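You operate a simulated robot arm through the tools that you are given. There is no shell and no other tool. Be economical: measure what you need, move in short steps, check, and stop when the job is done.

You run a simulated robot arm. Do the job below in one go: nothing can be reset, and whatever is moved stays where it is left.

TASK
Get the dark block out of jammed press five on to the ledge.
Fine: hand mode, reset, upper plate up, sliding tray out; end in auto.

The check looks at the end state, three seconds after you hand in, the way a careful person would. Anything else that was tipped, shoved, dropped, spilled or broken makes it a failure.

THE ROBOT
A 7-joint arm with a three-finger gripper on a trunk, on a base that drives. Base frame: it is fixed to the floor where the robot stands at the start and does not move with it; the origin is under the middle of the robot, x ahead of it, y to its left, z up. Units: cm, degrees, N and s.
With the tool pointing down near the work surface it reaches from about 10 to 88 cm from the robot's upright axis, wherever it stands. Its first joint turns from -166.0 to 166.0 degrees. Places, roughly: dark block (7x7x4 cm) [160, 90, 90]; press five down button [50, 10, 120]; press five force dial [60, 10, 130]; press five gate lever [100, 50, 120]; press five hold dial [50, 0, 130]; press five in button [50, 10, 120]; press five lamp switch [70, -10, 160]; press five ledge [70, 20, 100]; press five left big button [100, 50, 100]; press five lift button [40, 0, 120]; press five mode switch [50, 0, 130]; press five out button [40, 0, 120]; press five power switch [40, -10, 130]; press five reset button [50, 10, 110]; press five right big button [70, 30, 100]; press five sliding tray [130, -10, 110]. Payload 2.94 kg.
The tool frame sits at the grasp point between the pads (the TCP): z along the fingers, y along the line on which they close. The tips reach 3 cm beyond it. The gripper opens to 13.2 cm. The gripper's body begins 10.7 cm behind the TCP.
Orientation is that of the tool frame in the base frame, as a unit quaternion [w, x, y, z]. With the fingers straight down and closing along the base's y, the tool's x points along the base's -x, its y along +y and its z along -z.

THE INTERFACE
- The arm moves only by the tool move_arm. Its argument "increments" is a list of rows, each a list of 7 numbers: the turn, a rotation vector about the tool's x, y, z in degrees, then the shift along the tool's x, y, z in cm, then the closure, from 0 (fully open) to 1 (shut). In form: [[rx, ry, rz, x, y, z, jaw], ...]. A call has 1 to 10 rows; each row shifts and turns the commanded pose from where the row before left it, along the tool's axes as they then stand. A row lasts 0.2 s, in which the tool goes at most 5 cm and 8.6 degrees; a call with a longer step from one row to the next is refused whole, and so is a gripper value outside its range. A pose out of reach is approached as far as the arm can. The call stops where the force on the tool passes 40 N (or 10 N more than at its start, if that is more) or the arm is blocked; 0.2 s more then pass. The fingers move at their own pace and stop on an object; they squeeze with about 42 N. The grip force told is the motor's: it shows also when the fingers shut on nothing. Time passes only in rows, and 0.2 s behind the last, so rows that do not move let the fingers close. It gives the time, the measured TCP pose, the force on the tool (base axes), the opening and the grip force at its end, in the units of the frame above (readings bear some noise), with the torque about the TCP (base axes, N m) and any sound that the robot's microphone picked up.
- Cameras (640 x 400 px; columns grow to the right, rows downward): "scene" is now at [4.91, 17.03, 184.95]; the picture's right is [-0.25, -0.97, 0.00], its down [-0.68, 0.17, -0.71] and it looks along [0.69, -0.17, -0.71] (base axes); focal length 276 px, centre (320, 200). "wrist" rides on the gripper at [7.2, 0.3, -14.4] in the tool frame; the picture's right is [-0.04, 1.00, 0.00], its down [-0.88, -0.04, -0.48] and it looks along [-0.48, -0.02, 0.88] (tool axes); focal length 256 px, centre (320, 200). There is no depth. A picture from a camera that has moved, and an enlarged one, comes with that camera's place and axes in the base frame and with its lens.
- grab_frame(camera): a new picture of that camera. The clock stands still meanwhile.
- raise_lower(by): slides the trunk up (or, below 0, down) by that many cm; the arm and the scene camera ride with it, the base frame stays. It gives what a move gives, with no picture.
- steer(legs): drives the robot by 1 to 6 legs, each [ahead, left, turn to the left] in cm, cm and degrees, along the robot's own axes; the way and the turn of a leg run together, so that a leg with both is an arc; at most 150 cm and 180 degrees a leg. The arm and the cameras ride along, it lands a little off, and it stops where it bumps. It gives what a move gives.
- head_to(pan, tilt): turns the head with the scene camera to pan (to the left, within 143 degrees either way) and tilt (down, from -29 to 69), counted from straight ahead of the robot. It gives what a move gives.
- close_up(camera, box): a new picture of the part [left, top, right, bottom] of that camera's present view, enlarged. The clock stands still meanwhile.
- sign_off(): hands the job in; it is judged then, once.

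Go step by step. Nothing tells you exact positions but the pictures and the camera data: compare them with the known pose of the tool, close in by small moves and look again before you grip or let go. The budget is 120 turns and 82 pictures, counting those below and the enlarged ones. Unless the task says otherwise, let go and move clear before handing in, and close with one line.

The tools are called after ">>>" as a command line: name --pt "numbers of a row" for each row, then --argument value for the rest, lists and objects as JSON in quotes. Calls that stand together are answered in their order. move_arm: Moves the arm, as the interface text tells. Its arguments: {"type":"object","properties":{"increments":{"type":"array"}},"required":["increments"]} The other tools are called the same way: raise_lower (by) slides the trunk up or down; steer (legs) drives the base; head_to (pan, tilt) turns the head that bears the scene camera; grab_frame (camera) takes a picture; close_up (camera, box) takes an enlarged picture of a part of a camera's view; sign_off () hands the job in.

At the start:

```text
time_s: 0.0
tcp_pos: [49.0, 8.09, 154.76]
ee_rot: [-0.001, 0.001, 1.0, 0.0]
contact_force: [0.2, -0.2, -0.1]
wrist_torque: [-0.01, 0.02, -0.01]
gripper_width: 13.21
grip_force: 0.1
trunk travel left (down, up): [-35.0, 19.0]
robot x, y, heading: [0.18, -0.2, -0.3]
head pan, tilt: [-14.2, 44.9]
```

scene: 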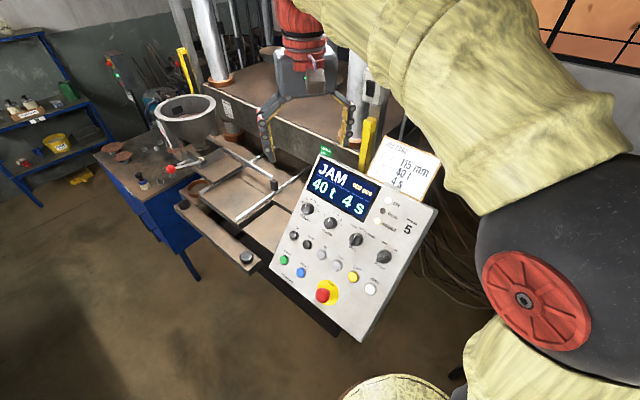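
wrist: 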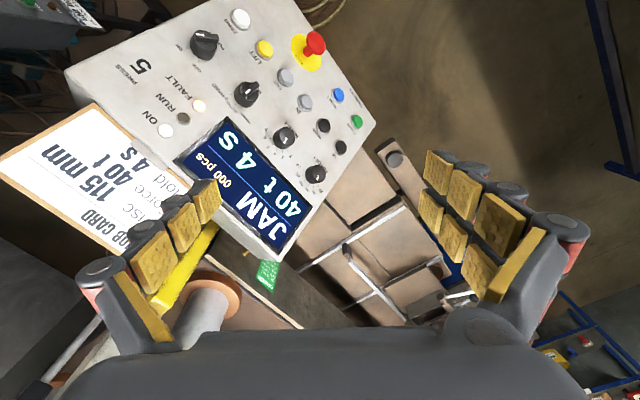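

I see the press panel showing JAM, with dials and buttons ahead of me. I first enlarge the panel and the press to read the labels.

>>> close_up --camera "scene" --box '[260, 130, 450, 320]'

>>> close_up --camera "scene" --box '[90, 40, 410, 280]'

>>> close_up --camera "wrist" --box '[60, 0, 400, 260]'

```text
2.11 times, centred on (355, 225) of scene
camera zoom: at [4.91, 17.03, 184.95], right [-0.25, -0.97, 0.0], down [-0.68, 0.17, -0.71], along [0.69, -0.17, -0.71], focal length 582 px, centre (246, 147)
```

zoom: 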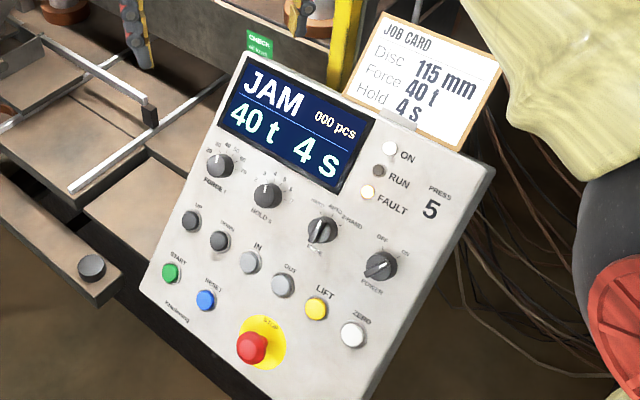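

```text
1.67 times, centred on (250, 160) of scene
camera zoom: at [4.91, 17.03, 184.95], right [-0.25, -0.97, 0.0], down [-0.68, 0.17, -0.71], along [0.69, -0.17, -0.71], focal length 461 px, centre (437, 267)
```

zoom: 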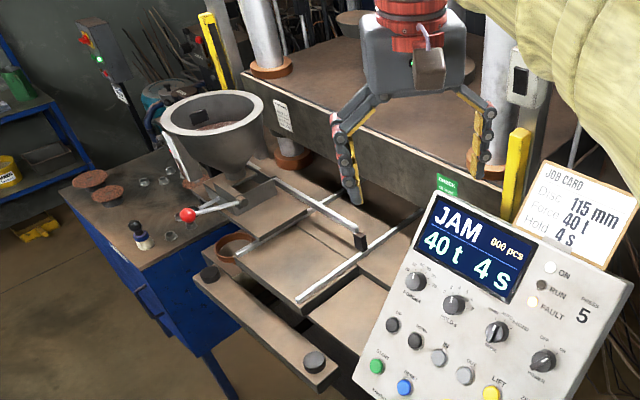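

```text
1.54 times, centred on (230, 130) of wrist
camera zoom: at [41.86, 8.48, 169.03], right [0.04, 1.0, 0.0], down [0.88, -0.04, 0.48], along [0.48, -0.02, -0.88], focal length 394 px, centre (458, 308)
```

zoom: 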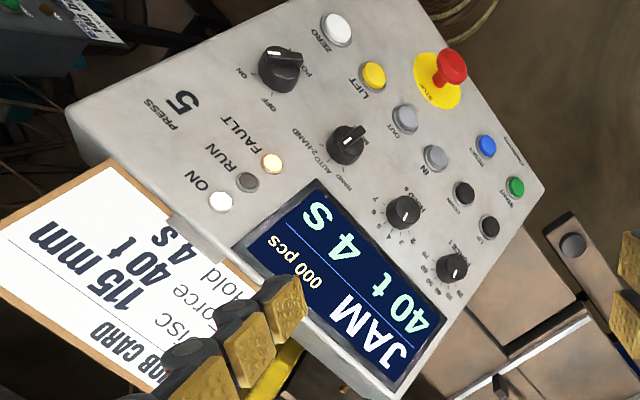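

The panel has FORCE, HOLD, MODE (HAND/AUTO/2-HAND), POWER, then UP, DOWN, IN, OUT, LIFT, ZERO, START, RESET and STOP. I zoom on the labels and look at the press itself.

>>> close_up --camera "wrist" --box '[180, 20, 300, 120]'

>>> close_up --camera "wrist" --box '[250, 60, 370, 160]'

>>> head_to --pan 15 --tilt 20

>>> grab_frame --camera "scene"

```text
4.00 times, centred on (240, 70) of wrist
camera zoom: at [41.86, 8.48, 169.03], right [0.04, 1.0, 0.0], down [0.88, -0.04, 0.48], along [0.48, -0.02, -0.88], focal length 1024 px, centre (640, 720)
```

zoom: 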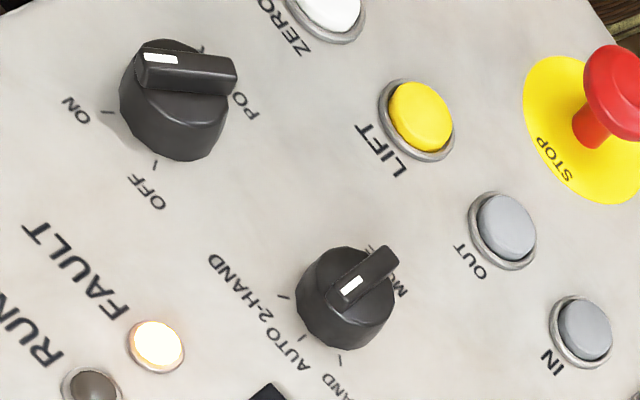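

```text
4.00 times, centred on (310, 110) of wrist
camera zoom: at [41.86, 8.48, 169.03], right [0.04, 1.0, 0.0], down [0.88, -0.04, 0.48], along [0.48, -0.02, -0.88], focal length 1024 px, centre (360, 560)
```

zoom: 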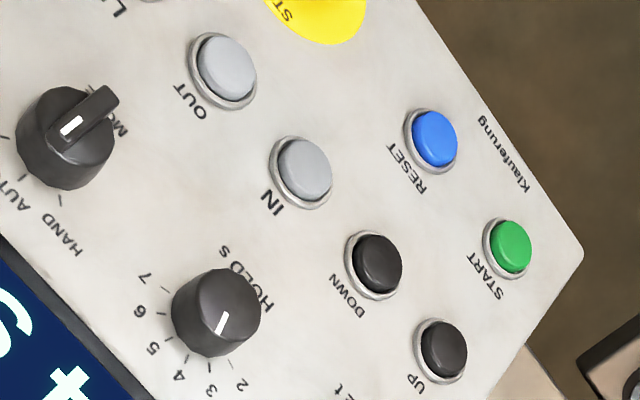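

```text
time_s: 0.9
tcp_pos: [49.03, 8.1, 154.7]
ee_rot: [0.0, 0.001, 1.0, 0.0]
contact_force: [-0.6, -0.6, 0.1]
wrist_torque: [-0.01, -0.02, 0.03]
gripper_width: 13.2
grip_force: 0.0
trunk travel left (down, up): [-35.0, 19.0]
robot x, y, heading: [0.01, 0.16, 0.1]
head pan, tilt: [15.0, 20.0]
```

```text
74 pictures are left
camera scene: at [6.01, 21.43, 188.79], right [0.26, -0.97, 0.0], down [-0.33, -0.09, -0.94], along [0.91, 0.24, -0.34], focal length 276 px, centre (320, 200)
```

scene: 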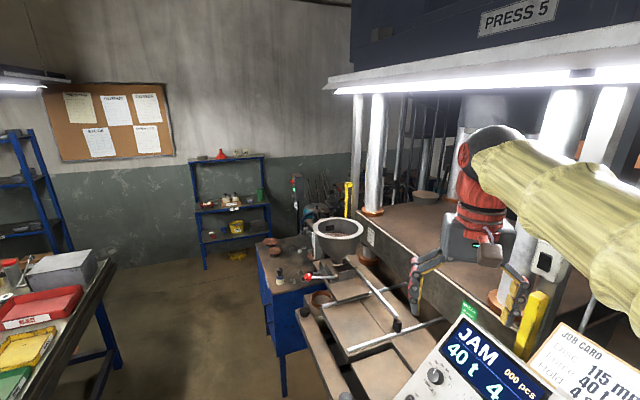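

The press stands to the right, with a filling funnel, tray and a blue cabinet. I zoom in to find the dark block and the ledge.

>>> close_up --camera "scene" --box '[240, 200, 400, 300]'

>>> close_up --camera "scene" --box '[290, 210, 480, 400]'

>>> close_up --camera "scene" --box '[350, 80, 640, 260]'

```text
4.00 times, centred on (320, 250) of scene
camera zoom: at [6.01, 21.43, 188.79], right [0.26, -0.97, 0.0], down [-0.33, -0.09, -0.94], along [0.91, 0.24, -0.34], focal length 1105 px, centre (320, 0)
```

zoom: 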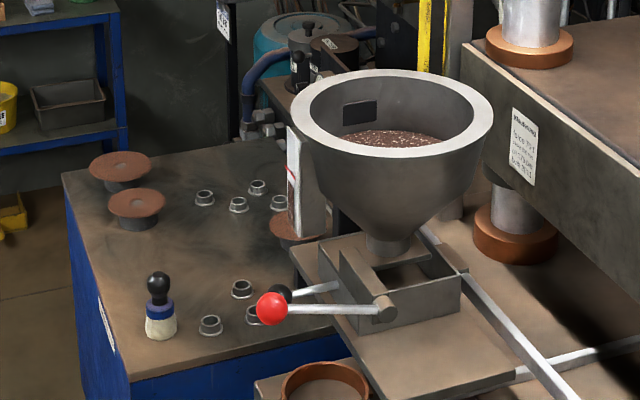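

```text
2.11 times, centred on (385, 305) of scene
camera zoom: at [6.01, 21.43, 188.79], right [0.26, -0.97, 0.0], down [-0.33, -0.09, -0.94], along [0.91, 0.24, -0.34], focal length 582 px, centre (183, -21)
```

zoom: 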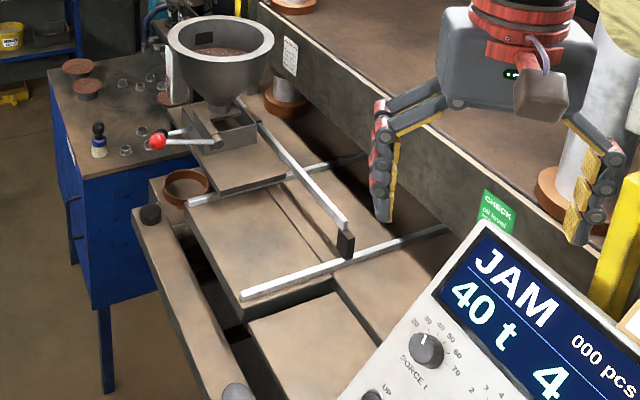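

```text
2.21 times, centred on (495, 170) of scene
camera zoom: at [6.01, 21.43, 188.79], right [0.26, -0.97, 0.0], down [-0.33, -0.09, -0.94], along [0.91, 0.24, -0.34], focal length 610 px, centre (-66, 266)
```

zoom: 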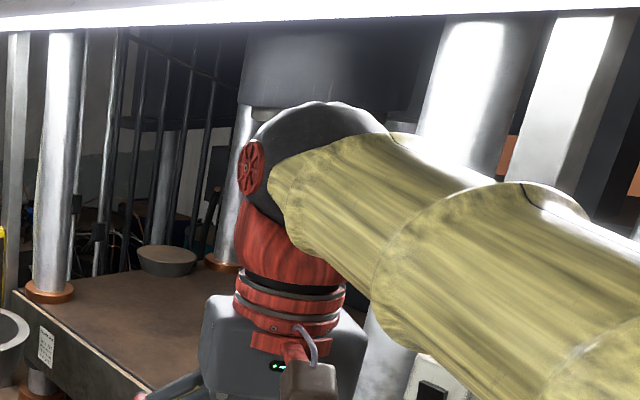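

The press front runs obliquely and faces ahead-left, so I will stand before it. I back off, go left and turn to the right for a straight view into the press gap.

>>> steer --legs '[[-10, 0, 0], [0, 85, 0], [0, 0, -50], [15, 0, 0]]'

>>> head_to --pan 0 --tilt 35

>>> grab_frame --camera "scene"

>>> grab_frame --camera "wrist"

```text
time_s: 7.7
tcp_pos: [35.65, 65.19, 154.59]
ee_rot: [0.0, 0.216, 0.976, 0.0]
contact_force: [-0.1, -0.7, -0.3]
wrist_torque: [-0.03, -0.01, 0.02]
gripper_width: 13.18
grip_force: 0.0
trunk travel left (down, up): [-35.0, 19.0]
robot x, y, heading: [-12.27, 78.56, -24.8]
head pan, tilt: [15.0, 20.0]
stopped in leg 3: the robot was blocked; the commanded pose is now the measured one
```

```text
time_s: 8.4
tcp_pos: [35.74, 65.22, 154.68]
ee_rot: [0.0, 0.216, 0.976, 0.0]
contact_force: [0.5, -0.3, -0.7]
wrist_torque: [0.02, 0.02, 0.03]
gripper_width: 13.2
grip_force: 0.1
trunk travel left (down, up): [-35.0, 19.0]
robot x, y, heading: [-12.45, 78.55, -24.9]
head pan, tilt: [0.0, 35.0]
```

```text
70 pictures are left
camera scene: at [1.07, 93.3, 186.42], right [-0.42, -0.91, 0.0], down [-0.52, 0.24, -0.82], along [0.74, -0.35, -0.57], focal length 276 px, centre (320, 200)
```

scene: 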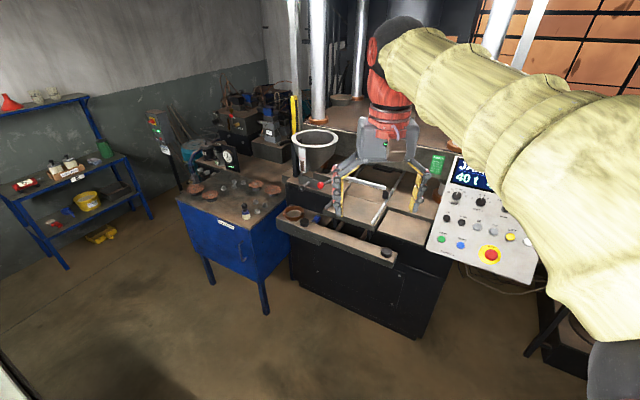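

```text
69 pictures are left
camera wrist: at [29.31, 68.55, 169.02], right [0.46, 0.89, 0.0], down [0.78, -0.4, 0.48], along [0.42, -0.22, -0.88], focal length 256 px, centre (320, 200)
```

wrist: 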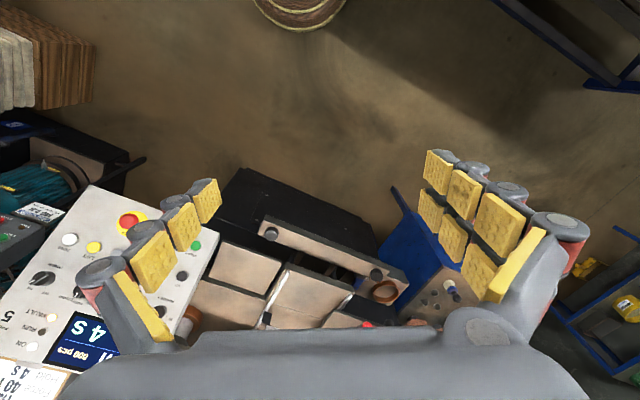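

The turn was blocked by something behind me, and there is open floor ahead. I go ahead a little and finish the turn.

>>> steer --legs '[[22, 8, 0], [0, 0, -26]]'

>>> grab_frame --camera "scene"

```text
time_s: 11.5
tcp_pos: [48.33, 43.52, 154.65]
ee_rot: [0.0, 0.43, 0.903, 0.0]
contact_force: [-0.6, 0.3, -0.2]
wrist_torque: [-0.02, -0.04, -0.03]
gripper_width: 13.21
grip_force: 0.0
trunk travel left (down, up): [-35.0, 19.0]
robot x, y, heading: [11.26, 76.34, -51.1]
head pan, tilt: [0.0, 35.0]
```

```text
68 pictures are left
camera scene: at [29.43, 83.94, 186.41], right [-0.78, -0.63, 0.0], down [-0.36, 0.45, -0.82], along [0.52, -0.64, -0.57], focal length 276 px, centre (320, 200)
```

scene: 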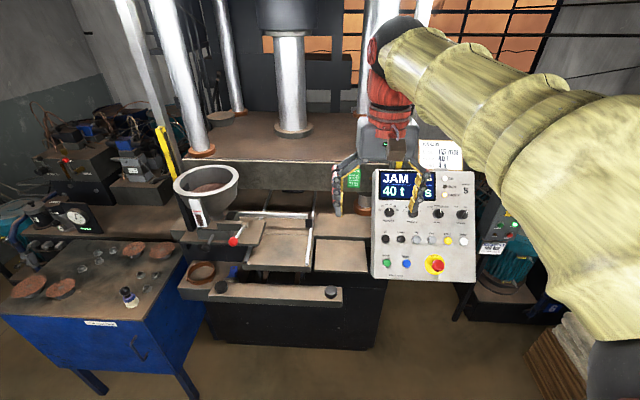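

Now I face the press squarely. I zoom in on the gap, table, and cabinet.

>>> close_up --camera "scene" --box '[170, 160, 380, 310]'

>>> close_up --camera "scene" --box '[0, 190, 200, 330]'

>>> close_up --camera "scene" --box '[360, 130, 490, 290]'

```text
2.67 times, centred on (275, 235) of scene
camera zoom: at [29.43, 83.94, 186.41], right [-0.78, -0.63, 0.0], down [-0.36, 0.45, -0.82], along [0.52, -0.64, -0.57], focal length 737 px, centre (440, 107)
```

zoom: 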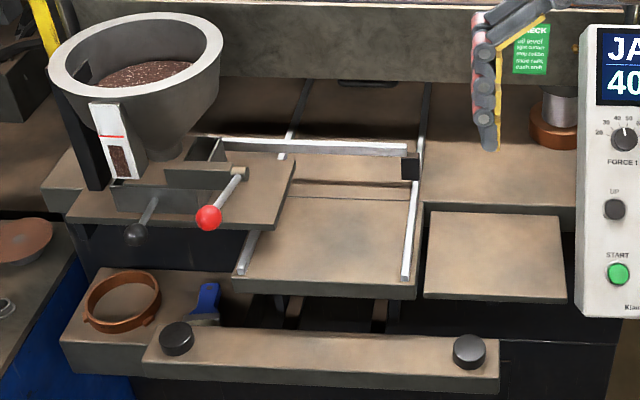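

```text
2.86 times, centred on (100, 260) of scene
camera zoom: at [29.43, 83.94, 186.41], right [-0.78, -0.63, 0.0], down [-0.36, 0.45, -0.82], along [0.52, -0.64, -0.57], focal length 790 px, centre (949, 29)
```

zoom: 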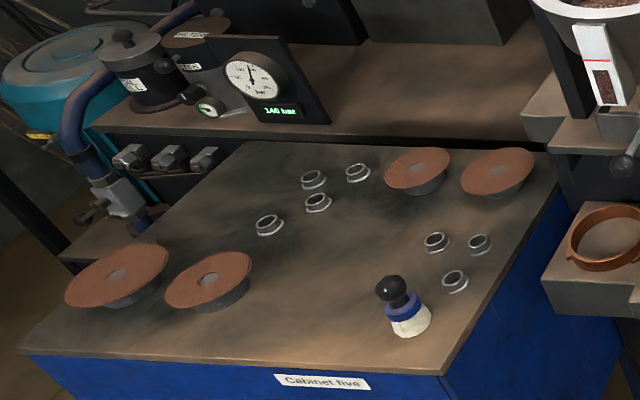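

```text
2.50 times, centred on (425, 210) of scene
camera zoom: at [29.43, 83.94, 186.41], right [-0.78, -0.63, 0.0], down [-0.36, 0.45, -0.82], along [0.52, -0.64, -0.57], focal length 691 px, centre (58, 175)
```

zoom: 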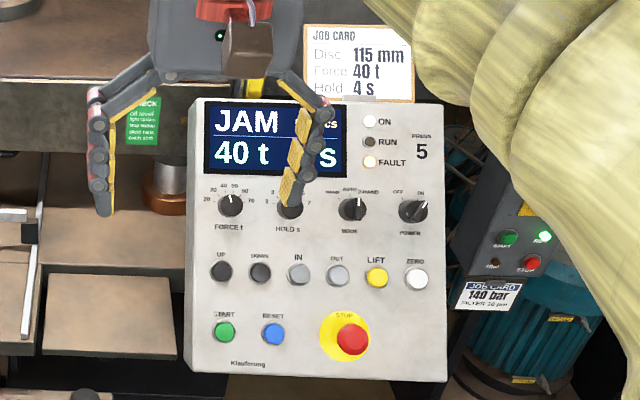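

The ledge is the brown shelf to the right of the tray, and the block is presumably hidden under the upper plate. I check the mode knob's pointer next, then look into the gap.

>>> close_up --camera "scene" --box '[420, 195, 480, 235]'

>>> close_up --camera "scene" --box '[260, 180, 350, 240]'

```text
10.00 times, centred on (450, 215) of scene
camera zoom: at [29.43, 83.94, 186.41], right [-0.78, -0.63, 0.0], down [-0.36, 0.45, -0.82], along [0.52, -0.64, -0.57], focal length 2764 px, centre (-980, 50)
```

zoom: 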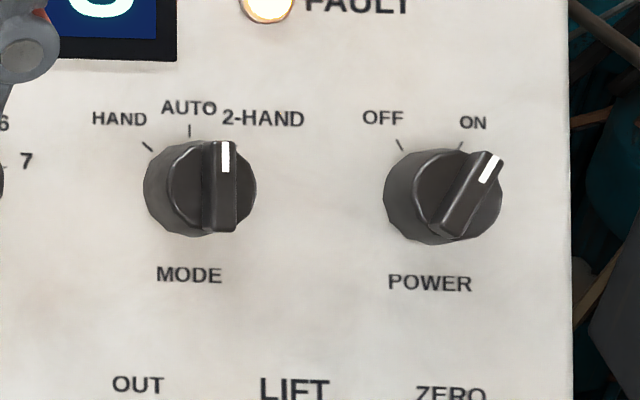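

```text
6.67 times, centred on (305, 210) of scene
camera zoom: at [29.43, 83.94, 186.41], right [-0.78, -0.63, 0.0], down [-0.36, 0.45, -0.82], along [0.52, -0.64, -0.57], focal length 1842 px, centre (420, 133)
```

zoom: 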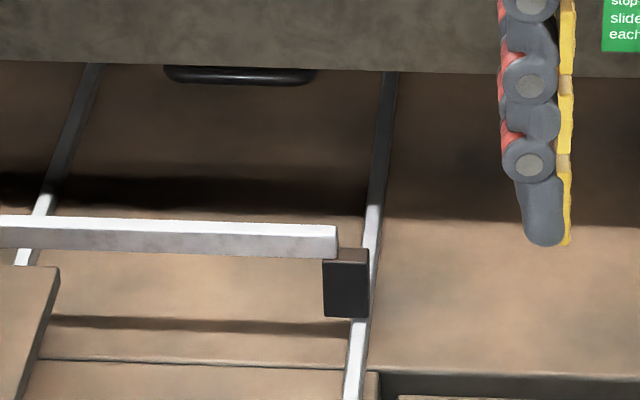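

The mode knob stands at AUTO, and I put it at about (45, -3, 126.5) on a panel inclined about 50° from flat. I drive nearer, then tilt the tool square to the panel.

>>> steer --legs '[[20, 0, -3]]'

>>> move_arm --pt "0 -8.5 0 0 0 0 0.7" --pt "0 -8.5 0 0 0 0 0.7" --pt "0 -8.5 0 0 0 0 0.7" --pt "0 -8.5 0 0 0 0 0.7" --pt "0 -8.5 0 0 0 0 0.7" --pt "0 -7.5 0 0 0 0 0.7"

>>> grab_frame --camera "scene"

>>> grab_frame --camera "wrist"

```text
time_s: 13.1
tcp_pos: [58.9, 25.68, 154.45]
ee_rot: [-0.001, 0.453, 0.892, 0.001]
contact_force: [0.5, -0.3, -0.6]
wrist_torque: [0.05, 0.04, -0.02]
gripper_width: 13.2
grip_force: 0.0
trunk travel left (down, up): [-35.0, 19.0]
robot x, y, heading: [23.11, 60.51, -53.8]
head pan, tilt: [0.0, 35.0]
```

```text
time_s: 14.5
tcp_pos: [58.75, 25.8, 154.64]
ee_rot: [0.378, 0.41, 0.808, -0.191]
contact_force: [-0.8, 0.9, 0.3]
wrist_torque: [0.04, -0.04, 0.0]
gripper_width: 3.96
grip_force: 0.1
trunk travel left (down, up): [-35.0, 19.0]
robot x, y, heading: [23.06, 60.39, -53.8]
head pan, tilt: [0.0, 35.0]
```

```text
62 pictures are left
camera scene: at [41.97, 67.17, 186.42], right [-0.81, -0.59, 0.0], down [-0.34, 0.46, -0.82], along [0.48, -0.66, -0.57], focal length 276 px, centre (320, 200)
```

scene: 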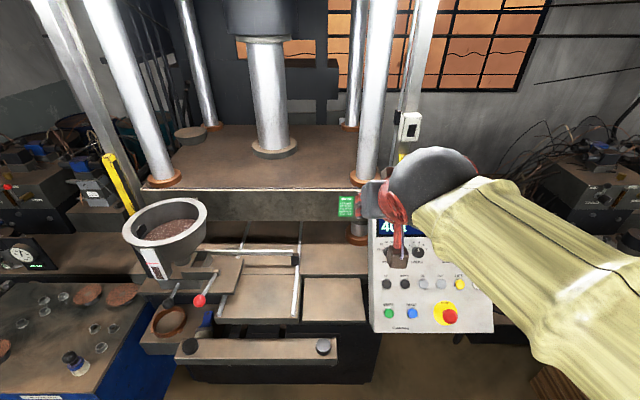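

```text
61 pictures are left
camera wrist: at [49.76, 38.68, 158.36], right [0.82, 0.57, 0.03], down [0.09, -0.18, 0.98], along [0.56, -0.8, -0.2], focal length 256 px, centre (320, 200)
```

wrist: 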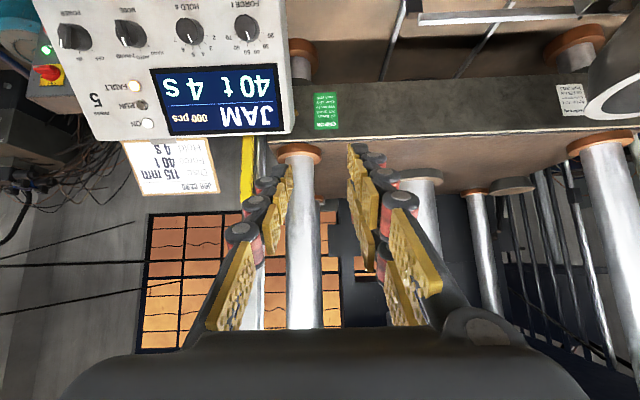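

The wrist camera confirms the knob near (45.5, -2.6, 126.6), and the tool stands square to the panel. I move over in front of the knob and look again.

>>> move_arm --pt "0 0 0 1.68 -3.94 0 0.7" --pt "0 0 0 1.68 -3.94 0 0.7" --pt "0 0 0 1.68 -3.94 0 0.7" --pt "0 0 0 1.68 -3.94 0 0.7" --pt "0 0 0 1.68 -3.94 0 0.7" --pt "0 0 0 1.68 -3.94 0 0.7" --pt "0 0 0 1.68 -3.94 0 0.7" --pt "0 0 0 0 0 4.5 0.7" --pt "0 0 0 0 0 4.5 0.7" --pt "0 0 0 0 0 4.5 0.7"

>>> grab_frame --camera "wrist"

```text
time_s: 16.7
tcp_pos: [38.16, 7.18, 136.85]
ee_rot: [0.376, 0.411, 0.808, -0.192]
contact_force: [0.1, -0.3, -0.5]
wrist_torque: [0.02, 0.02, 0.02]
gripper_width: 3.98
grip_force: 0.0
trunk travel left (down, up): [-35.0, 19.0]
robot x, y, heading: [23.16, 60.61, -54.2]
head pan, tilt: [0.0, 35.0]
```

```text
60 pictures are left
camera wrist: at [29.19, 20.04, 140.6], right [0.82, 0.57, 0.03], down [0.09, -0.19, 0.98], along [0.56, -0.8, -0.2], focal length 256 px, centre (320, 200)
```

wrist: 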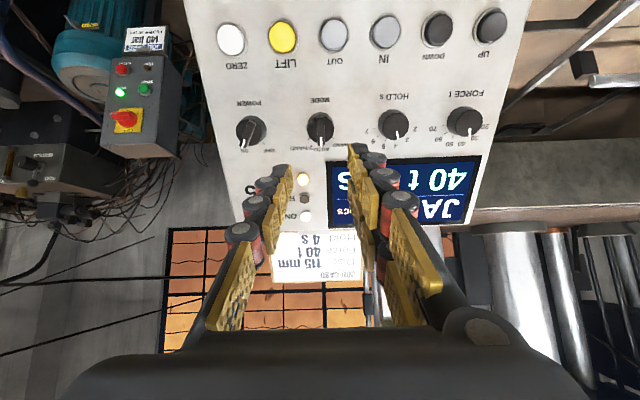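

Lateral alignment is within about 0.2 cm. I advance 12 cm so that the tips stop just short of the handle and check.

>>> move_arm --pt "0 0 0 0.1 0.1 4 0.7" --pt "0 0 0 0 0 4 0.7" --pt "0 0 0 0 0 4 0.7"

>>> close_up --camera "wrist" --box '[220, 40, 420, 240]'

>>> close_up --camera "scene" --box '[360, 160, 500, 340]'

```text
time_s: 17.5
tcp_pos: [43.65, -0.19, 129.06]
ee_rot: [0.375, 0.411, 0.809, -0.191]
contact_force: [-0.2, 0.4, 0.1]
wrist_torque: [-0.02, 0.0, 0.0]
gripper_width: 3.95
grip_force: 0.1
trunk travel left (down, up): [-35.0, 19.0]
robot x, y, heading: [22.88, 60.77, -53.8]
head pan, tilt: [0.0, 35.0]
```

```text
2.00 times, centred on (320, 140) of wrist
camera zoom: at [34.69, 12.67, 132.73], right [0.82, 0.57, 0.03], down [0.09, -0.18, 0.98], along [0.56, -0.8, -0.2], focal length 512 px, centre (320, 320)
```

zoom: 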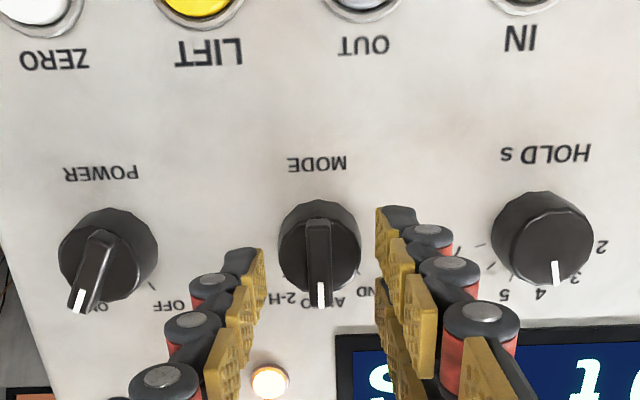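

```text
2.22 times, centred on (430, 250) of scene
camera zoom: at [42.06, 67.0, 186.41], right [-0.81, -0.59, 0.0], down [-0.34, 0.46, -0.82], along [0.48, -0.66, -0.57], focal length 614 px, centre (76, 89)
```

zoom: 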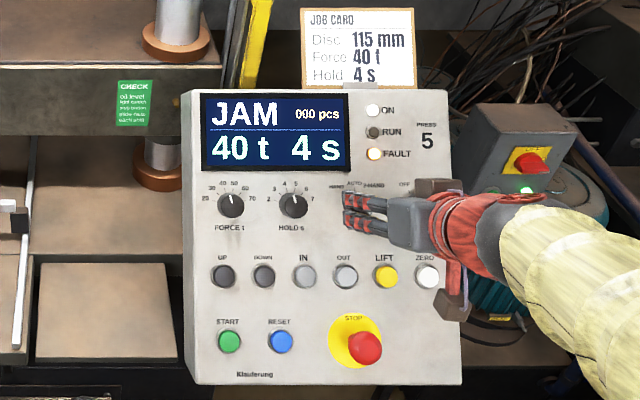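

The handle lies between the fingers, about 0.3 cm off along tool x. I advance slowly and close on it.

>>> move_arm --pt "0 0 0 -0.3 0 1 0.7" --pt "0 0 0 0 0 0.8 0.7" --pt "0 0 0 0 0 0.6 0.7" --pt "0 0 0 0 0 0 0.7" --pt "0 0 0 0 0 0 0.85" --pt "0 0 0 0 0 0 0.95" --pt "0 0 0 0 0 0 1" --pt "0 0 0 0 0 0 1"

>>> close_up --camera "wrist" --box '[220, 40, 420, 240]'

```text
time_s: 19.3
tcp_pos: [44.82, -1.73, 127.87]
ee_rot: [0.376, 0.41, 0.809, -0.19]
contact_force: [-3.7, -2.4, 2.0]
wrist_torque: [-0.04, 0.07, -0.12]
gripper_width: 3.18
grip_force: 44.9
trunk travel left (down, up): [-35.0, 19.0]
robot x, y, heading: [23.08, 60.8, -54.1]
head pan, tilt: [0.0, 35.0]
```

```text
2.00 times, centred on (320, 140) of wrist
camera zoom: at [35.78, 11.14, 131.51], right [0.82, 0.57, 0.03], down [0.09, -0.18, 0.98], along [0.56, -0.8, -0.2], focal length 512 px, centre (320, 320)
```

zoom: 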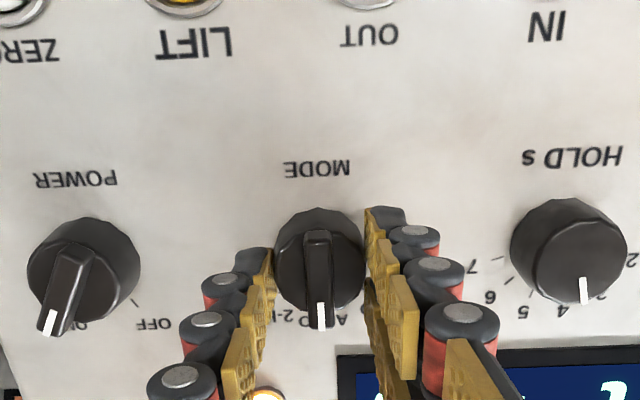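

The fingers have closed on the round knob body (3.2 cm). I try turning it counter-clockwise by 45° toward HAND.

>>> move_arm --pt "0 0 -7.5 0 0 0 1" --pt "0 0 -7.5 0 0 0 1" --pt "0 0 -7.5 0 0 0 1" --pt "0 0 -7.5 0 0 0 1" --pt "0 0 -7.5 0 0 0 1" --pt "0 0 -8 0 0 0 1" --pt "0 0 0 0 0 0 1"

>>> close_up --camera "wrist" --box '[220, 40, 420, 240]'

```text
time_s: 20.9
tcp_pos: [44.85, -1.51, 127.78]
ee_rot: [0.273, 0.064, 0.905, -0.321]
contact_force: [4.9, 7.6, -3.3]
wrist_torque: [0.4, -0.54, 0.16]
gripper_width: 3.18
grip_force: 45.3
trunk travel left (down, up): [-35.0, 19.0]
robot x, y, heading: [23.43, 60.57, -53.6]
head pan, tilt: [0.0, 35.0]
```

```text
2.00 times, centred on (320, 140) of wrist
camera zoom: at [32.4, 7.17, 132.96], right [0.33, 0.79, -0.52], down [0.51, 0.31, 0.8], along [0.79, -0.53, -0.3], focal length 512 px, centre (320, 320)
```

zoom: 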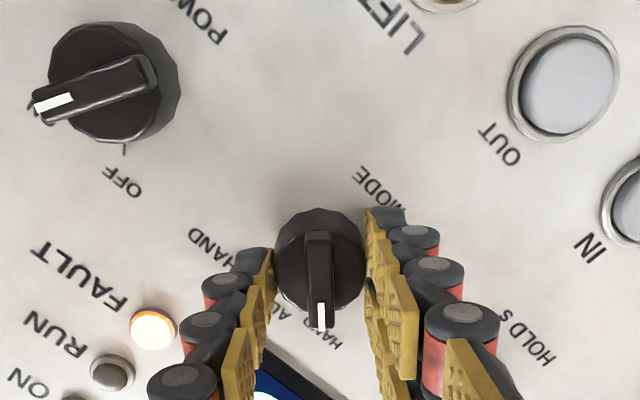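

The knob turned along and now points at HAND. I release, back straight off and check.

>>> move_arm --pt "0 0 0 0 0 0 0.7" --pt "0 0 0 0 0 0 0.7" --pt "0 0 0 0 0 -3 0.7" --pt "0 0 0 0 0 -4 0.7" --pt "0 0 0 0 0 -4 0.8" --pt "0 0 8.5 0 0 0 1" --pt "0 0 8.5 0 0 0 1" --pt "0 0 8.5 0 0 0 1" --pt "0 0 8.5 0 0 0 1" --pt "0 0 8 0 0 0 1"

>>> close_up --camera "wrist" --box '[160, 0, 560, 250]'

```text
time_s: 23.1
tcp_pos: [39.85, 5.15, 134.95]
ee_rot: [0.371, 0.386, 0.82, -0.202]
contact_force: [0.0, 1.0, 0.9]
wrist_torque: [-0.01, 0.0, 0.01]
gripper_width: 0.01
grip_force: 28.5
trunk travel left (down, up): [-35.0, 19.0]
robot x, y, heading: [23.24, 60.3, -53.6]
head pan, tilt: [0.0, 35.0]
```

```text
1.60 times, centred on (360, 125) of wrist
camera zoom: at [30.53, 17.73, 138.65], right [0.8, 0.6, -0.01], down [0.13, -0.15, 0.98], along [0.58, -0.79, -0.2], focal length 410 px, centre (256, 320)
```

zoom: 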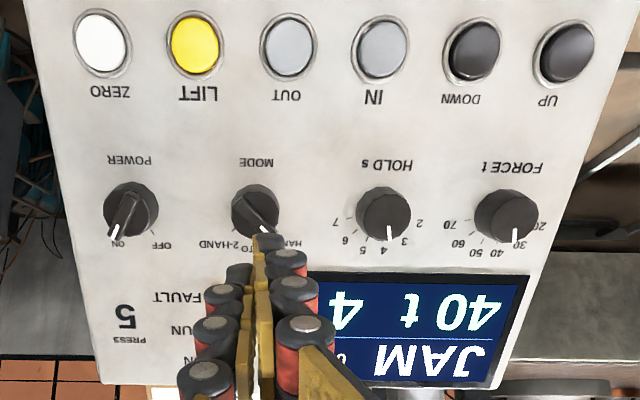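

The mode is on HAND. Next is the blue RESET button, which I put at (48.1, 11.9, 111.4); I go to 5 cm in front of it with shut fingers.

>>> move_arm --pt "0 0 3.5 0 3.55 0 1" --pt "0 0 0 0 3.55 0 1" --pt "0 0 0 0 3.55 0 1" --pt "0 0 0 4.6 0 0 1" --pt "0 0 0 4.6 0 0 1" --pt "0 0 0 4.6 0 0 1" --pt "0 0 0 4.6 0 0 1" --pt "0 0 0 0 0 3.4 1" --pt "0 0 0 0 0 3.3 1"

>>> close_up --camera "wrist" --box '[160, 0, 480, 200]'

```text
time_s: 25.1
tcp_pos: [44.33, 16.76, 116.21]
ee_rot: [0.375, 0.411, 0.809, -0.19]
contact_force: [-0.1, -0.7, 0.3]
wrist_torque: [0.05, 0.01, 0.0]
gripper_width: 0.0
grip_force: 28.6
trunk travel left (down, up): [-35.0, 19.0]
robot x, y, heading: [23.1, 61.03, -54.0]
head pan, tilt: [0.0, 35.0]
```

```text
2.00 times, centred on (320, 100) of wrist
camera zoom: at [35.42, 29.6, 120.03], right [0.82, 0.57, 0.03], down [0.09, -0.19, 0.98], along [0.56, -0.8, -0.2], focal length 512 px, centre (320, 400)
```

zoom: 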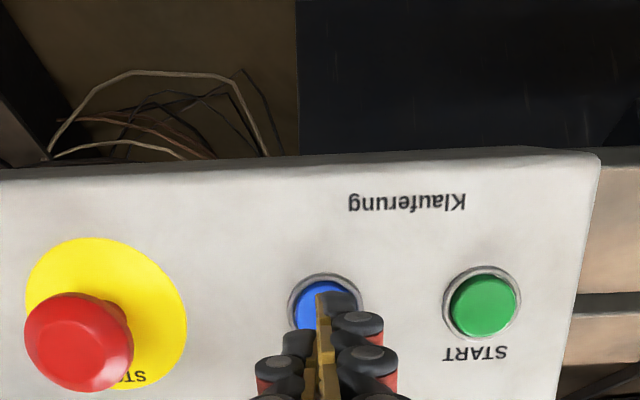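

The tip heads right at RESET. I press slowly, watching the force.

>>> move_arm --pt "0 0 0 0 0.1 2 1" --pt "0 0 0 0 0 2 1" --pt "0 0 0 0 0 0.5 1" --pt "0 0 0 0 0 0.4 1" --pt "0 0 0 0 0 0.3 1" --pt "0 0 0 0 0 0.3 1"

>>> close_up --camera "scene" --box '[360, 160, 500, 340]'

```text
time_s: 26.5
tcp_pos: [46.81, 13.72, 112.97]
ee_rot: [0.377, 0.41, 0.808, -0.193]
contact_force: [-5.1, 8.5, 9.3]
wrist_torque: [-0.02, 0.01, 0.09]
gripper_width: 0.62
grip_force: 28.3
trunk travel left (down, up): [-35.0, 19.0]
robot x, y, heading: [23.42, 60.82, -54.0]
head pan, tilt: [0.0, 35.0]
heard: click
```

```text
2.22 times, centred on (430, 250) of scene
camera zoom: at [41.92, 67.32, 186.43], right [-0.81, -0.59, 0.0], down [-0.34, 0.46, -0.82], along [0.48, -0.66, -0.57], focal length 614 px, centre (76, 89)
```

zoom: 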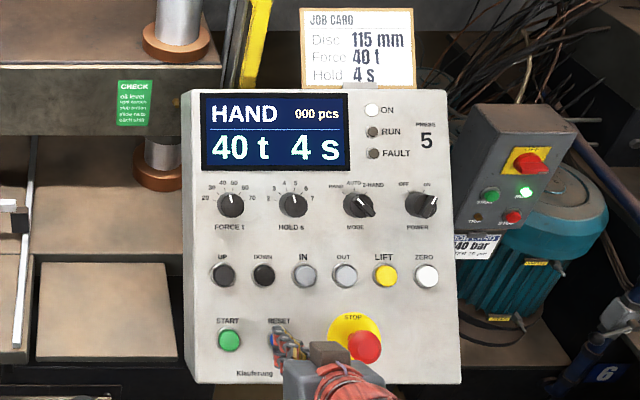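

A click: the FAULT lamp went out and the display reads HAND. I back off and go to the UP button.

>>> move_arm --pt "0 0 0 0 0 -2.5 1" --pt "0 0 0 0 0 -2.7 1" --pt "0 0 0 -4.4 0 0 1" --pt "0 0 0 -4.4 0 0 1" --pt "0 0 0 0 3.6 0 1" --pt "0 0 0 0 3.7 0 1"

>>> close_up --camera "wrist" --box '[160, 0, 480, 200]'

```text
time_s: 27.9
tcp_pos: [53.93, 16.44, 122.75]
ee_rot: [0.377, 0.41, 0.809, -0.19]
contact_force: [-0.5, -0.6, 0.3]
wrist_torque: [-0.03, -0.01, 0.01]
gripper_width: 0.0
grip_force: 27.7
trunk travel left (down, up): [-35.0, 19.0]
robot x, y, heading: [23.48, 60.56, -53.9]
head pan, tilt: [0.0, 35.0]
```

```text
2.00 times, centred on (320, 100) of wrist
camera zoom: at [44.89, 29.31, 126.52], right [0.82, 0.57, 0.03], down [0.09, -0.19, 0.98], along [0.56, -0.8, -0.2], focal length 512 px, centre (320, 400)
```

zoom: 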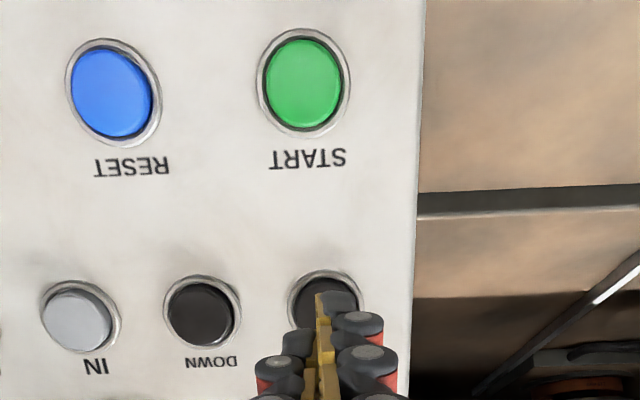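

The tip is lined up with UP. I press it and hold briefly.

>>> move_arm --pt "0 0 0 0 0.15 2 1" --pt "0 0 0 0 0 2 1" --pt "0 0 0 0 0 0.5 1" --pt "0 0 0 0 0 0.4 1" --pt "0 0 0 0 0 0.4 1" --pt "0 0 0 0 0 0.2 1" --pt "0 0 0 0 0 0 1" --pt "0 0 0 0 0 0 1" --pt "0 0 0 0 0 0 1"

>>> grab_frame --camera "scene"

```text
time_s: 29.9
tcp_pos: [56.24, 13.39, 119.51]
ee_rot: [0.377, 0.41, 0.808, -0.192]
contact_force: [-8.3, 13.6, 16.2]
wrist_torque: [0.0, -0.07, 0.04]
gripper_width: 0.6
grip_force: 28.8
trunk travel left (down, up): [-35.0, 19.0]
robot x, y, heading: [22.94, 60.49, -53.8]
head pan, tilt: [0.0, 35.0]
heard: click
```

```text
51 pictures are left
camera scene: at [41.83, 67.44, 186.43], right [-0.81, -0.59, 0.0], down [-0.34, 0.46, -0.82], along [0.48, -0.66, -0.57], focal length 276 px, centre (320, 200)
```

scene: 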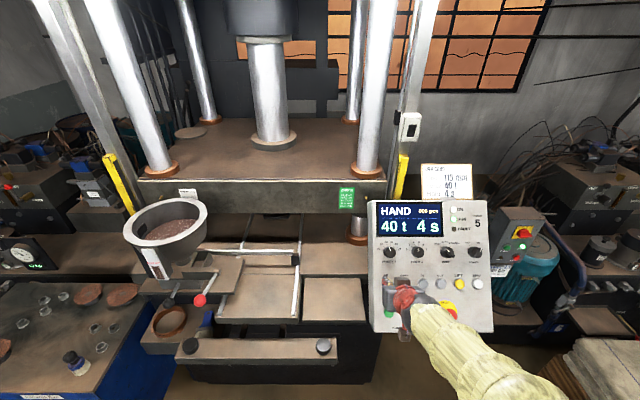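

The plate is rising. I keep UP held to see whether it goes further.

>>> move_arm --pt "0 0 0 0 0 0 1" --pt "0 0 0 0 0 0 1" --pt "0 0 0 0 0 0 1" --pt "0 0 0 0 0 0 1" --pt "0 0 0 0 0 0 1" --pt "0 0 0 0 0 0 1" --pt "0 0 0 0 0 0 1" --pt "0 0 0 0 0 0 1" --pt "0 0 0 0 0 0 1" --pt "0 0 0 0 0 0 1"

>>> move_arm --pt "0 0 0 0 0 0 1" --pt "0 0 0 0 0 0 1" --pt "0 0 0 0 0 0 1" --pt "0 0 0 0 0 0 1" --pt "0 0 0 0 0 0 1" --pt "0 0 0 0 0 0 1" --pt "0 0 0 0 0 0 1" --pt "0 0 0 0 0 0 1" --pt "0 0 0 0 0 0 1" --pt "0 0 0 0 0 0 1"

>>> grab_frame --camera "scene"

```text
time_s: 32.1
tcp_pos: [56.43, 13.47, 119.51]
ee_rot: [0.377, 0.411, 0.808, -0.192]
contact_force: [-7.3, 11.2, 20.2]
wrist_torque: [-0.12, -0.15, 0.02]
gripper_width: 0.59
grip_force: 28.4
trunk travel left (down, up): [-35.0, 19.0]
robot x, y, heading: [23.18, 60.55, -53.8]
head pan, tilt: [0.0, 35.0]
```

```text
time_s: 34.3
tcp_pos: [56.21, 13.4, 119.44]
ee_rot: [0.378, 0.41, 0.808, -0.191]
contact_force: [-7.8, 10.6, 19.8]
wrist_torque: [-0.13, -0.1, 0.02]
gripper_width: 0.61
grip_force: 28.7
trunk travel left (down, up): [-35.0, 19.0]
robot x, y, heading: [23.15, 60.38, -53.9]
head pan, tilt: [0.0, 35.0]
```

```text
50 pictures are left
camera scene: at [41.82, 67.43, 186.43], right [-0.81, -0.59, 0.0], down [-0.34, 0.46, -0.82], along [0.48, -0.66, -0.57], focal length 276 px, centre (320, 200)
```

scene: 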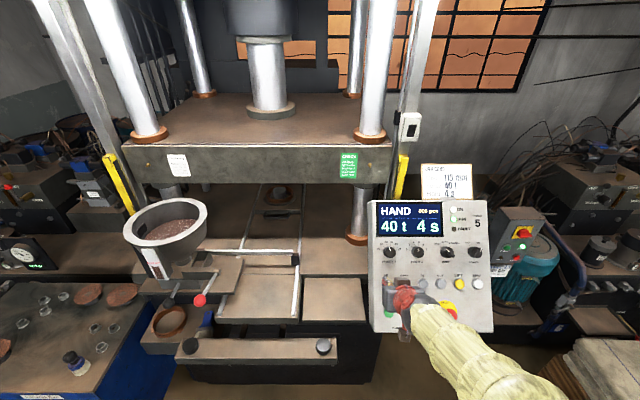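

The plate rises while held, and something shows in the press beneath it. I zoom in, holding meanwhile.

>>> move_arm --pt "0 0 0 0 0 0 1" --pt "0 0 0 0 0 0 1" --pt "0 0 0 0 0 0 1" --pt "0 0 0 0 0 0 1" --pt "0 0 0 0 0 0 1" --pt "0 0 0 0 0 0 1" --pt "0 0 0 0 0 0 1" --pt "0 0 0 0 0 0 1" --pt "0 0 0 0 0 0 1" --pt "0 0 0 0 0 0 1"

>>> move_arm --pt "0 0 0 0 0 0 1" --pt "0 0 0 0 0 0 1" --pt "0 0 0 0 0 0 1" --pt "0 0 0 0 0 0 1" --pt "0 0 0 0 0 0 1" --pt "0 0 0 0 0 0 1" --pt "0 0 0 0 0 0 1" --pt "0 0 0 0 0 0 1" --pt "0 0 0 0 0 0 1" --pt "0 0 0 0 0 0 1"

>>> close_up --camera "scene" --box '[110, 130, 400, 320]'

```text
time_s: 36.5
tcp_pos: [56.28, 13.52, 119.53]
ee_rot: [0.376, 0.41, 0.809, -0.191]
contact_force: [-9.0, 12.5, 17.5]
wrist_torque: [-0.04, -0.04, 0.03]
gripper_width: 0.6
grip_force: 29.0
trunk travel left (down, up): [-35.0, 19.0]
robot x, y, heading: [23.19, 60.45, -53.9]
head pan, tilt: [0.0, 35.0]
```

```text
time_s: 38.7
tcp_pos: [56.19, 13.48, 119.38]
ee_rot: [0.377, 0.41, 0.808, -0.191]
contact_force: [-10.4, 14.3, 14.6]
wrist_torque: [0.01, -0.02, 0.02]
gripper_width: 0.61
grip_force: 28.7
trunk travel left (down, up): [-35.0, 19.0]
robot x, y, heading: [23.46, 60.72, -53.8]
head pan, tilt: [0.0, 35.0]
```

```text
2.11 times, centred on (255, 225) of scene
camera zoom: at [41.8, 67.44, 186.43], right [-0.81, -0.59, 0.0], down [-0.34, 0.46, -0.82], along [0.48, -0.66, -0.57], focal length 582 px, centre (457, 147)
```

zoom: 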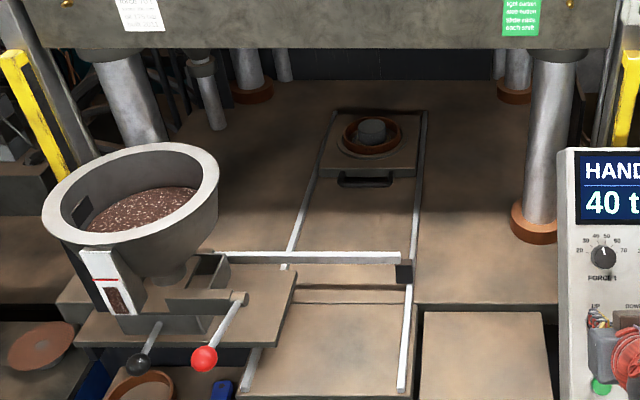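

The plate is high now and the tray with a ring shows. I zoom on the tray.

>>> close_up --camera "scene" --box '[245, 165, 325, 225]'

>>> close_up --camera "scene" --box '[110, 100, 410, 200]'

```text
6.67 times, centred on (285, 195) of scene
camera zoom: at [41.8, 67.44, 186.43], right [-0.81, -0.59, 0.0], down [-0.34, 0.46, -0.82], along [0.48, -0.66, -0.57], focal length 1842 px, centre (553, 233)
```

zoom: 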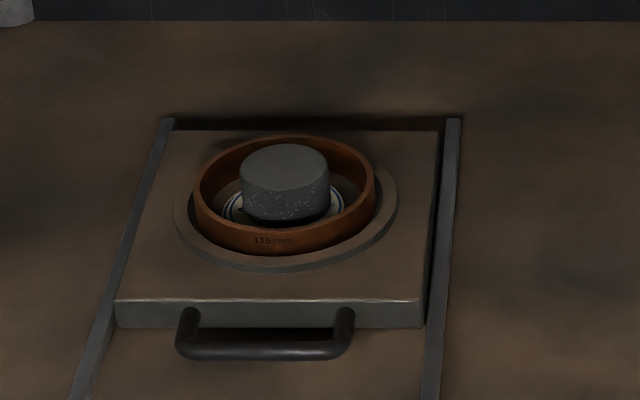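

```text
2.13 times, centred on (260, 150) of scene
camera zoom: at [41.8, 67.44, 186.43], right [-0.81, -0.59, 0.0], down [-0.34, 0.46, -0.82], along [0.48, -0.66, -0.57], focal length 590 px, centre (448, 307)
```

zoom: 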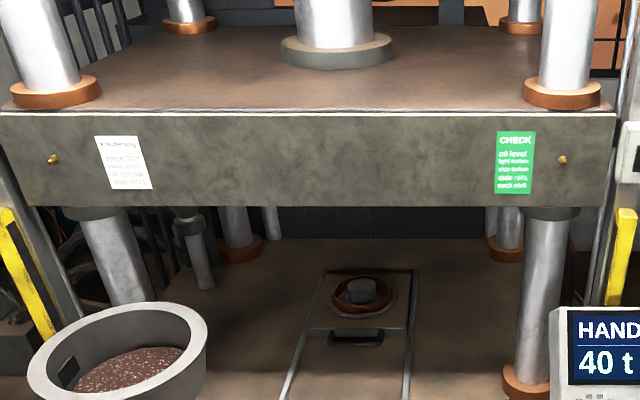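

The dark block sits in the 115 mm ring on the tray. I hold UP a little longer to find out whether the plate has reached its top.

>>> move_arm --pt "0 0 0 0 0 0 1" --pt "0 0 0 0 0 0 1" --pt "0 0 0 0 0 0 1" --pt "0 0 0 0 0 0 1" --pt "0 0 0 0 0 0 1" --pt "0 0 0 0 0 0 1" --pt "0 0 0 0 0 0 1" --pt "0 0 0 0 0 0 1" --pt "0 0 0 0 0 0 1" --pt "0 0 0 0 0 0 1"

>>> grab_frame --camera "scene"

```text
time_s: 40.9
tcp_pos: [56.34, 13.57, 119.5]
ee_rot: [0.377, 0.41, 0.808, -0.192]
contact_force: [-9.7, 15.5, 13.8]
wrist_torque: [0.05, 0.01, 0.02]
gripper_width: 0.61
grip_force: 28.9
trunk travel left (down, up): [-35.0, 19.0]
robot x, y, heading: [23.25, 60.74, -53.9]
head pan, tilt: [0.0, 35.0]
```

```text
46 pictures are left
camera scene: at [41.8, 67.44, 186.43], right [-0.81, -0.59, 0.0], down [-0.34, 0.46, -0.82], along [0.48, -0.66, -0.57], focal length 276 px, centre (320, 200)
```

scene: 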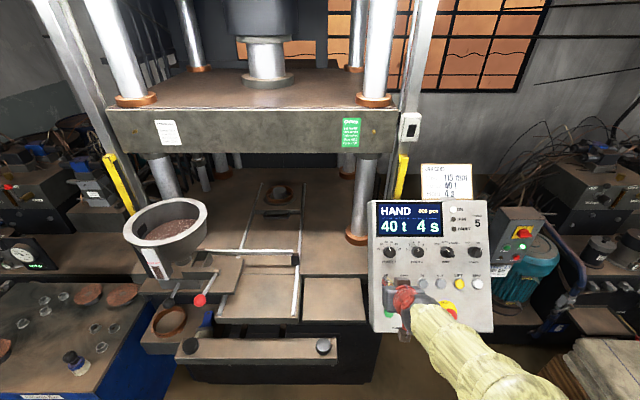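

The plate has stopped at its top. I back off and go along to the OUT button.

>>> move_arm --pt "0 0 0 0 0 -2.7 1" --pt "0 0 0 0 0 -2.7 1" --pt "0 0 0 0 -4.2 0 1" --pt "0 0 0 0 -4.2 0 1" --pt "0 0 0 0 -4.2 0 1" --pt "0 0 0 0 -4.2 0 1"

>>> close_up --camera "wrist" --box '[160, 0, 480, 200]'

```text
time_s: 42.3
tcp_pos: [40.47, 6.74, 122.84]
ee_rot: [0.376, 0.411, 0.809, -0.191]
contact_force: [-0.4, 0.7, -0.2]
wrist_torque: [0.08, -0.02, 0.03]
gripper_width: 0.0
grip_force: 28.5
trunk travel left (down, up): [-35.0, 19.0]
robot x, y, heading: [23.33, 60.62, -53.8]
head pan, tilt: [0.0, 35.0]
```

```text
2.00 times, centred on (320, 100) of wrist
camera zoom: at [31.47, 19.48, 126.48], right [0.82, 0.57, 0.03], down [0.09, -0.18, 0.98], along [0.56, -0.8, -0.2], focal length 512 px, centre (320, 400)
```

zoom: 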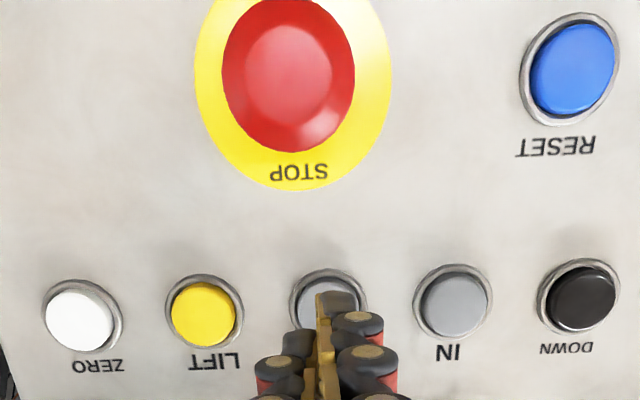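

The tip is lined up with OUT. I press and hold it.

>>> move_arm --pt "0 0 0 0 0.2 2 1" --pt "0 0 0 0 0 2 1" --pt "0 0 0 0 0 0.5 1" --pt "0 0 0 0 0 0.4 1" --pt "0 0 0 0 0 0.4 1" --pt "0 0 0 0 0 0.2 1" --pt "0 0 0 0 0 0 1" --pt "0 0 0 0 0 0 1" --pt "0 0 0 0 0 0 1" --pt "0 0 0 0 0 0 1"

>>> grab_frame --camera "scene"

```text
time_s: 44.5
tcp_pos: [42.91, 3.67, 119.46]
ee_rot: [0.377, 0.41, 0.808, -0.192]
contact_force: [-13.8, 19.4, 13.8]
wrist_torque: [0.12, 0.05, 0.05]
gripper_width: 0.6
grip_force: 28.5
trunk travel left (down, up): [-35.0, 19.0]
robot x, y, heading: [23.06, 60.89, -53.9]
head pan, tilt: [0.0, 35.0]
heard: click
```

```text
44 pictures are left
camera scene: at [41.78, 67.5, 186.43], right [-0.81, -0.59, 0.0], down [-0.34, 0.46, -0.82], along [0.48, -0.66, -0.57], focal length 276 px, centre (320, 200)
```

scene: 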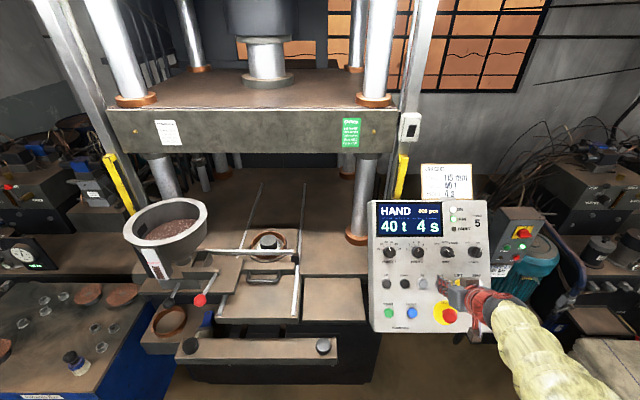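

The tray is moving out and passing beneath the levelling rod. I keep holding.

>>> move_arm --pt "0 0 0 0 0 0 1" --pt "0 0 0 0 0 0 1" --pt "0 0 0 0 0 0 1" --pt "0 0 0 0 0 0 1" --pt "0 0 0 0 0 0 1" --pt "0 0 0 0 0 0 1" --pt "0 0 0 0 0 0 1" --pt "0 0 0 0 0 0 1" --pt "0 0 0 0 0 0 1" --pt "0 0 0 0 0 0 1"

>>> close_up --camera "scene" --box '[130, 170, 400, 360]'

```text
time_s: 46.7
tcp_pos: [42.97, 3.59, 119.53]
ee_rot: [0.376, 0.411, 0.808, -0.192]
contact_force: [-12.1, 16.1, 16.5]
wrist_torque: [0.02, 0.01, -0.01]
gripper_width: 0.59
grip_force: 29.2
trunk travel left (down, up): [-35.0, 19.0]
robot x, y, heading: [23.48, 60.88, -53.9]
head pan, tilt: [0.0, 35.0]
```

```text
2.11 times, centred on (265, 265) of scene
camera zoom: at [41.78, 67.49, 186.43], right [-0.81, -0.59, 0.0], down [-0.34, 0.46, -0.82], along [0.48, -0.66, -0.57], focal length 582 px, centre (436, 63)
```

zoom: 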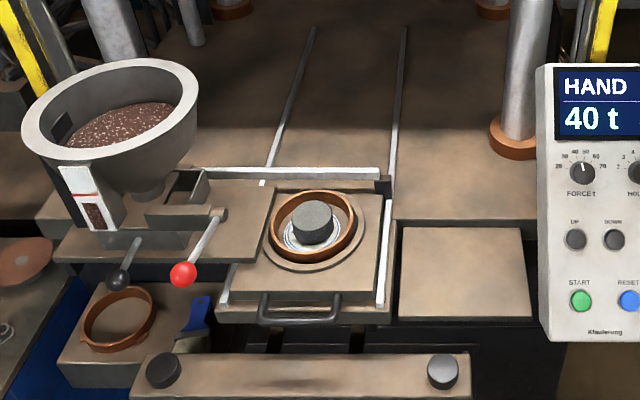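

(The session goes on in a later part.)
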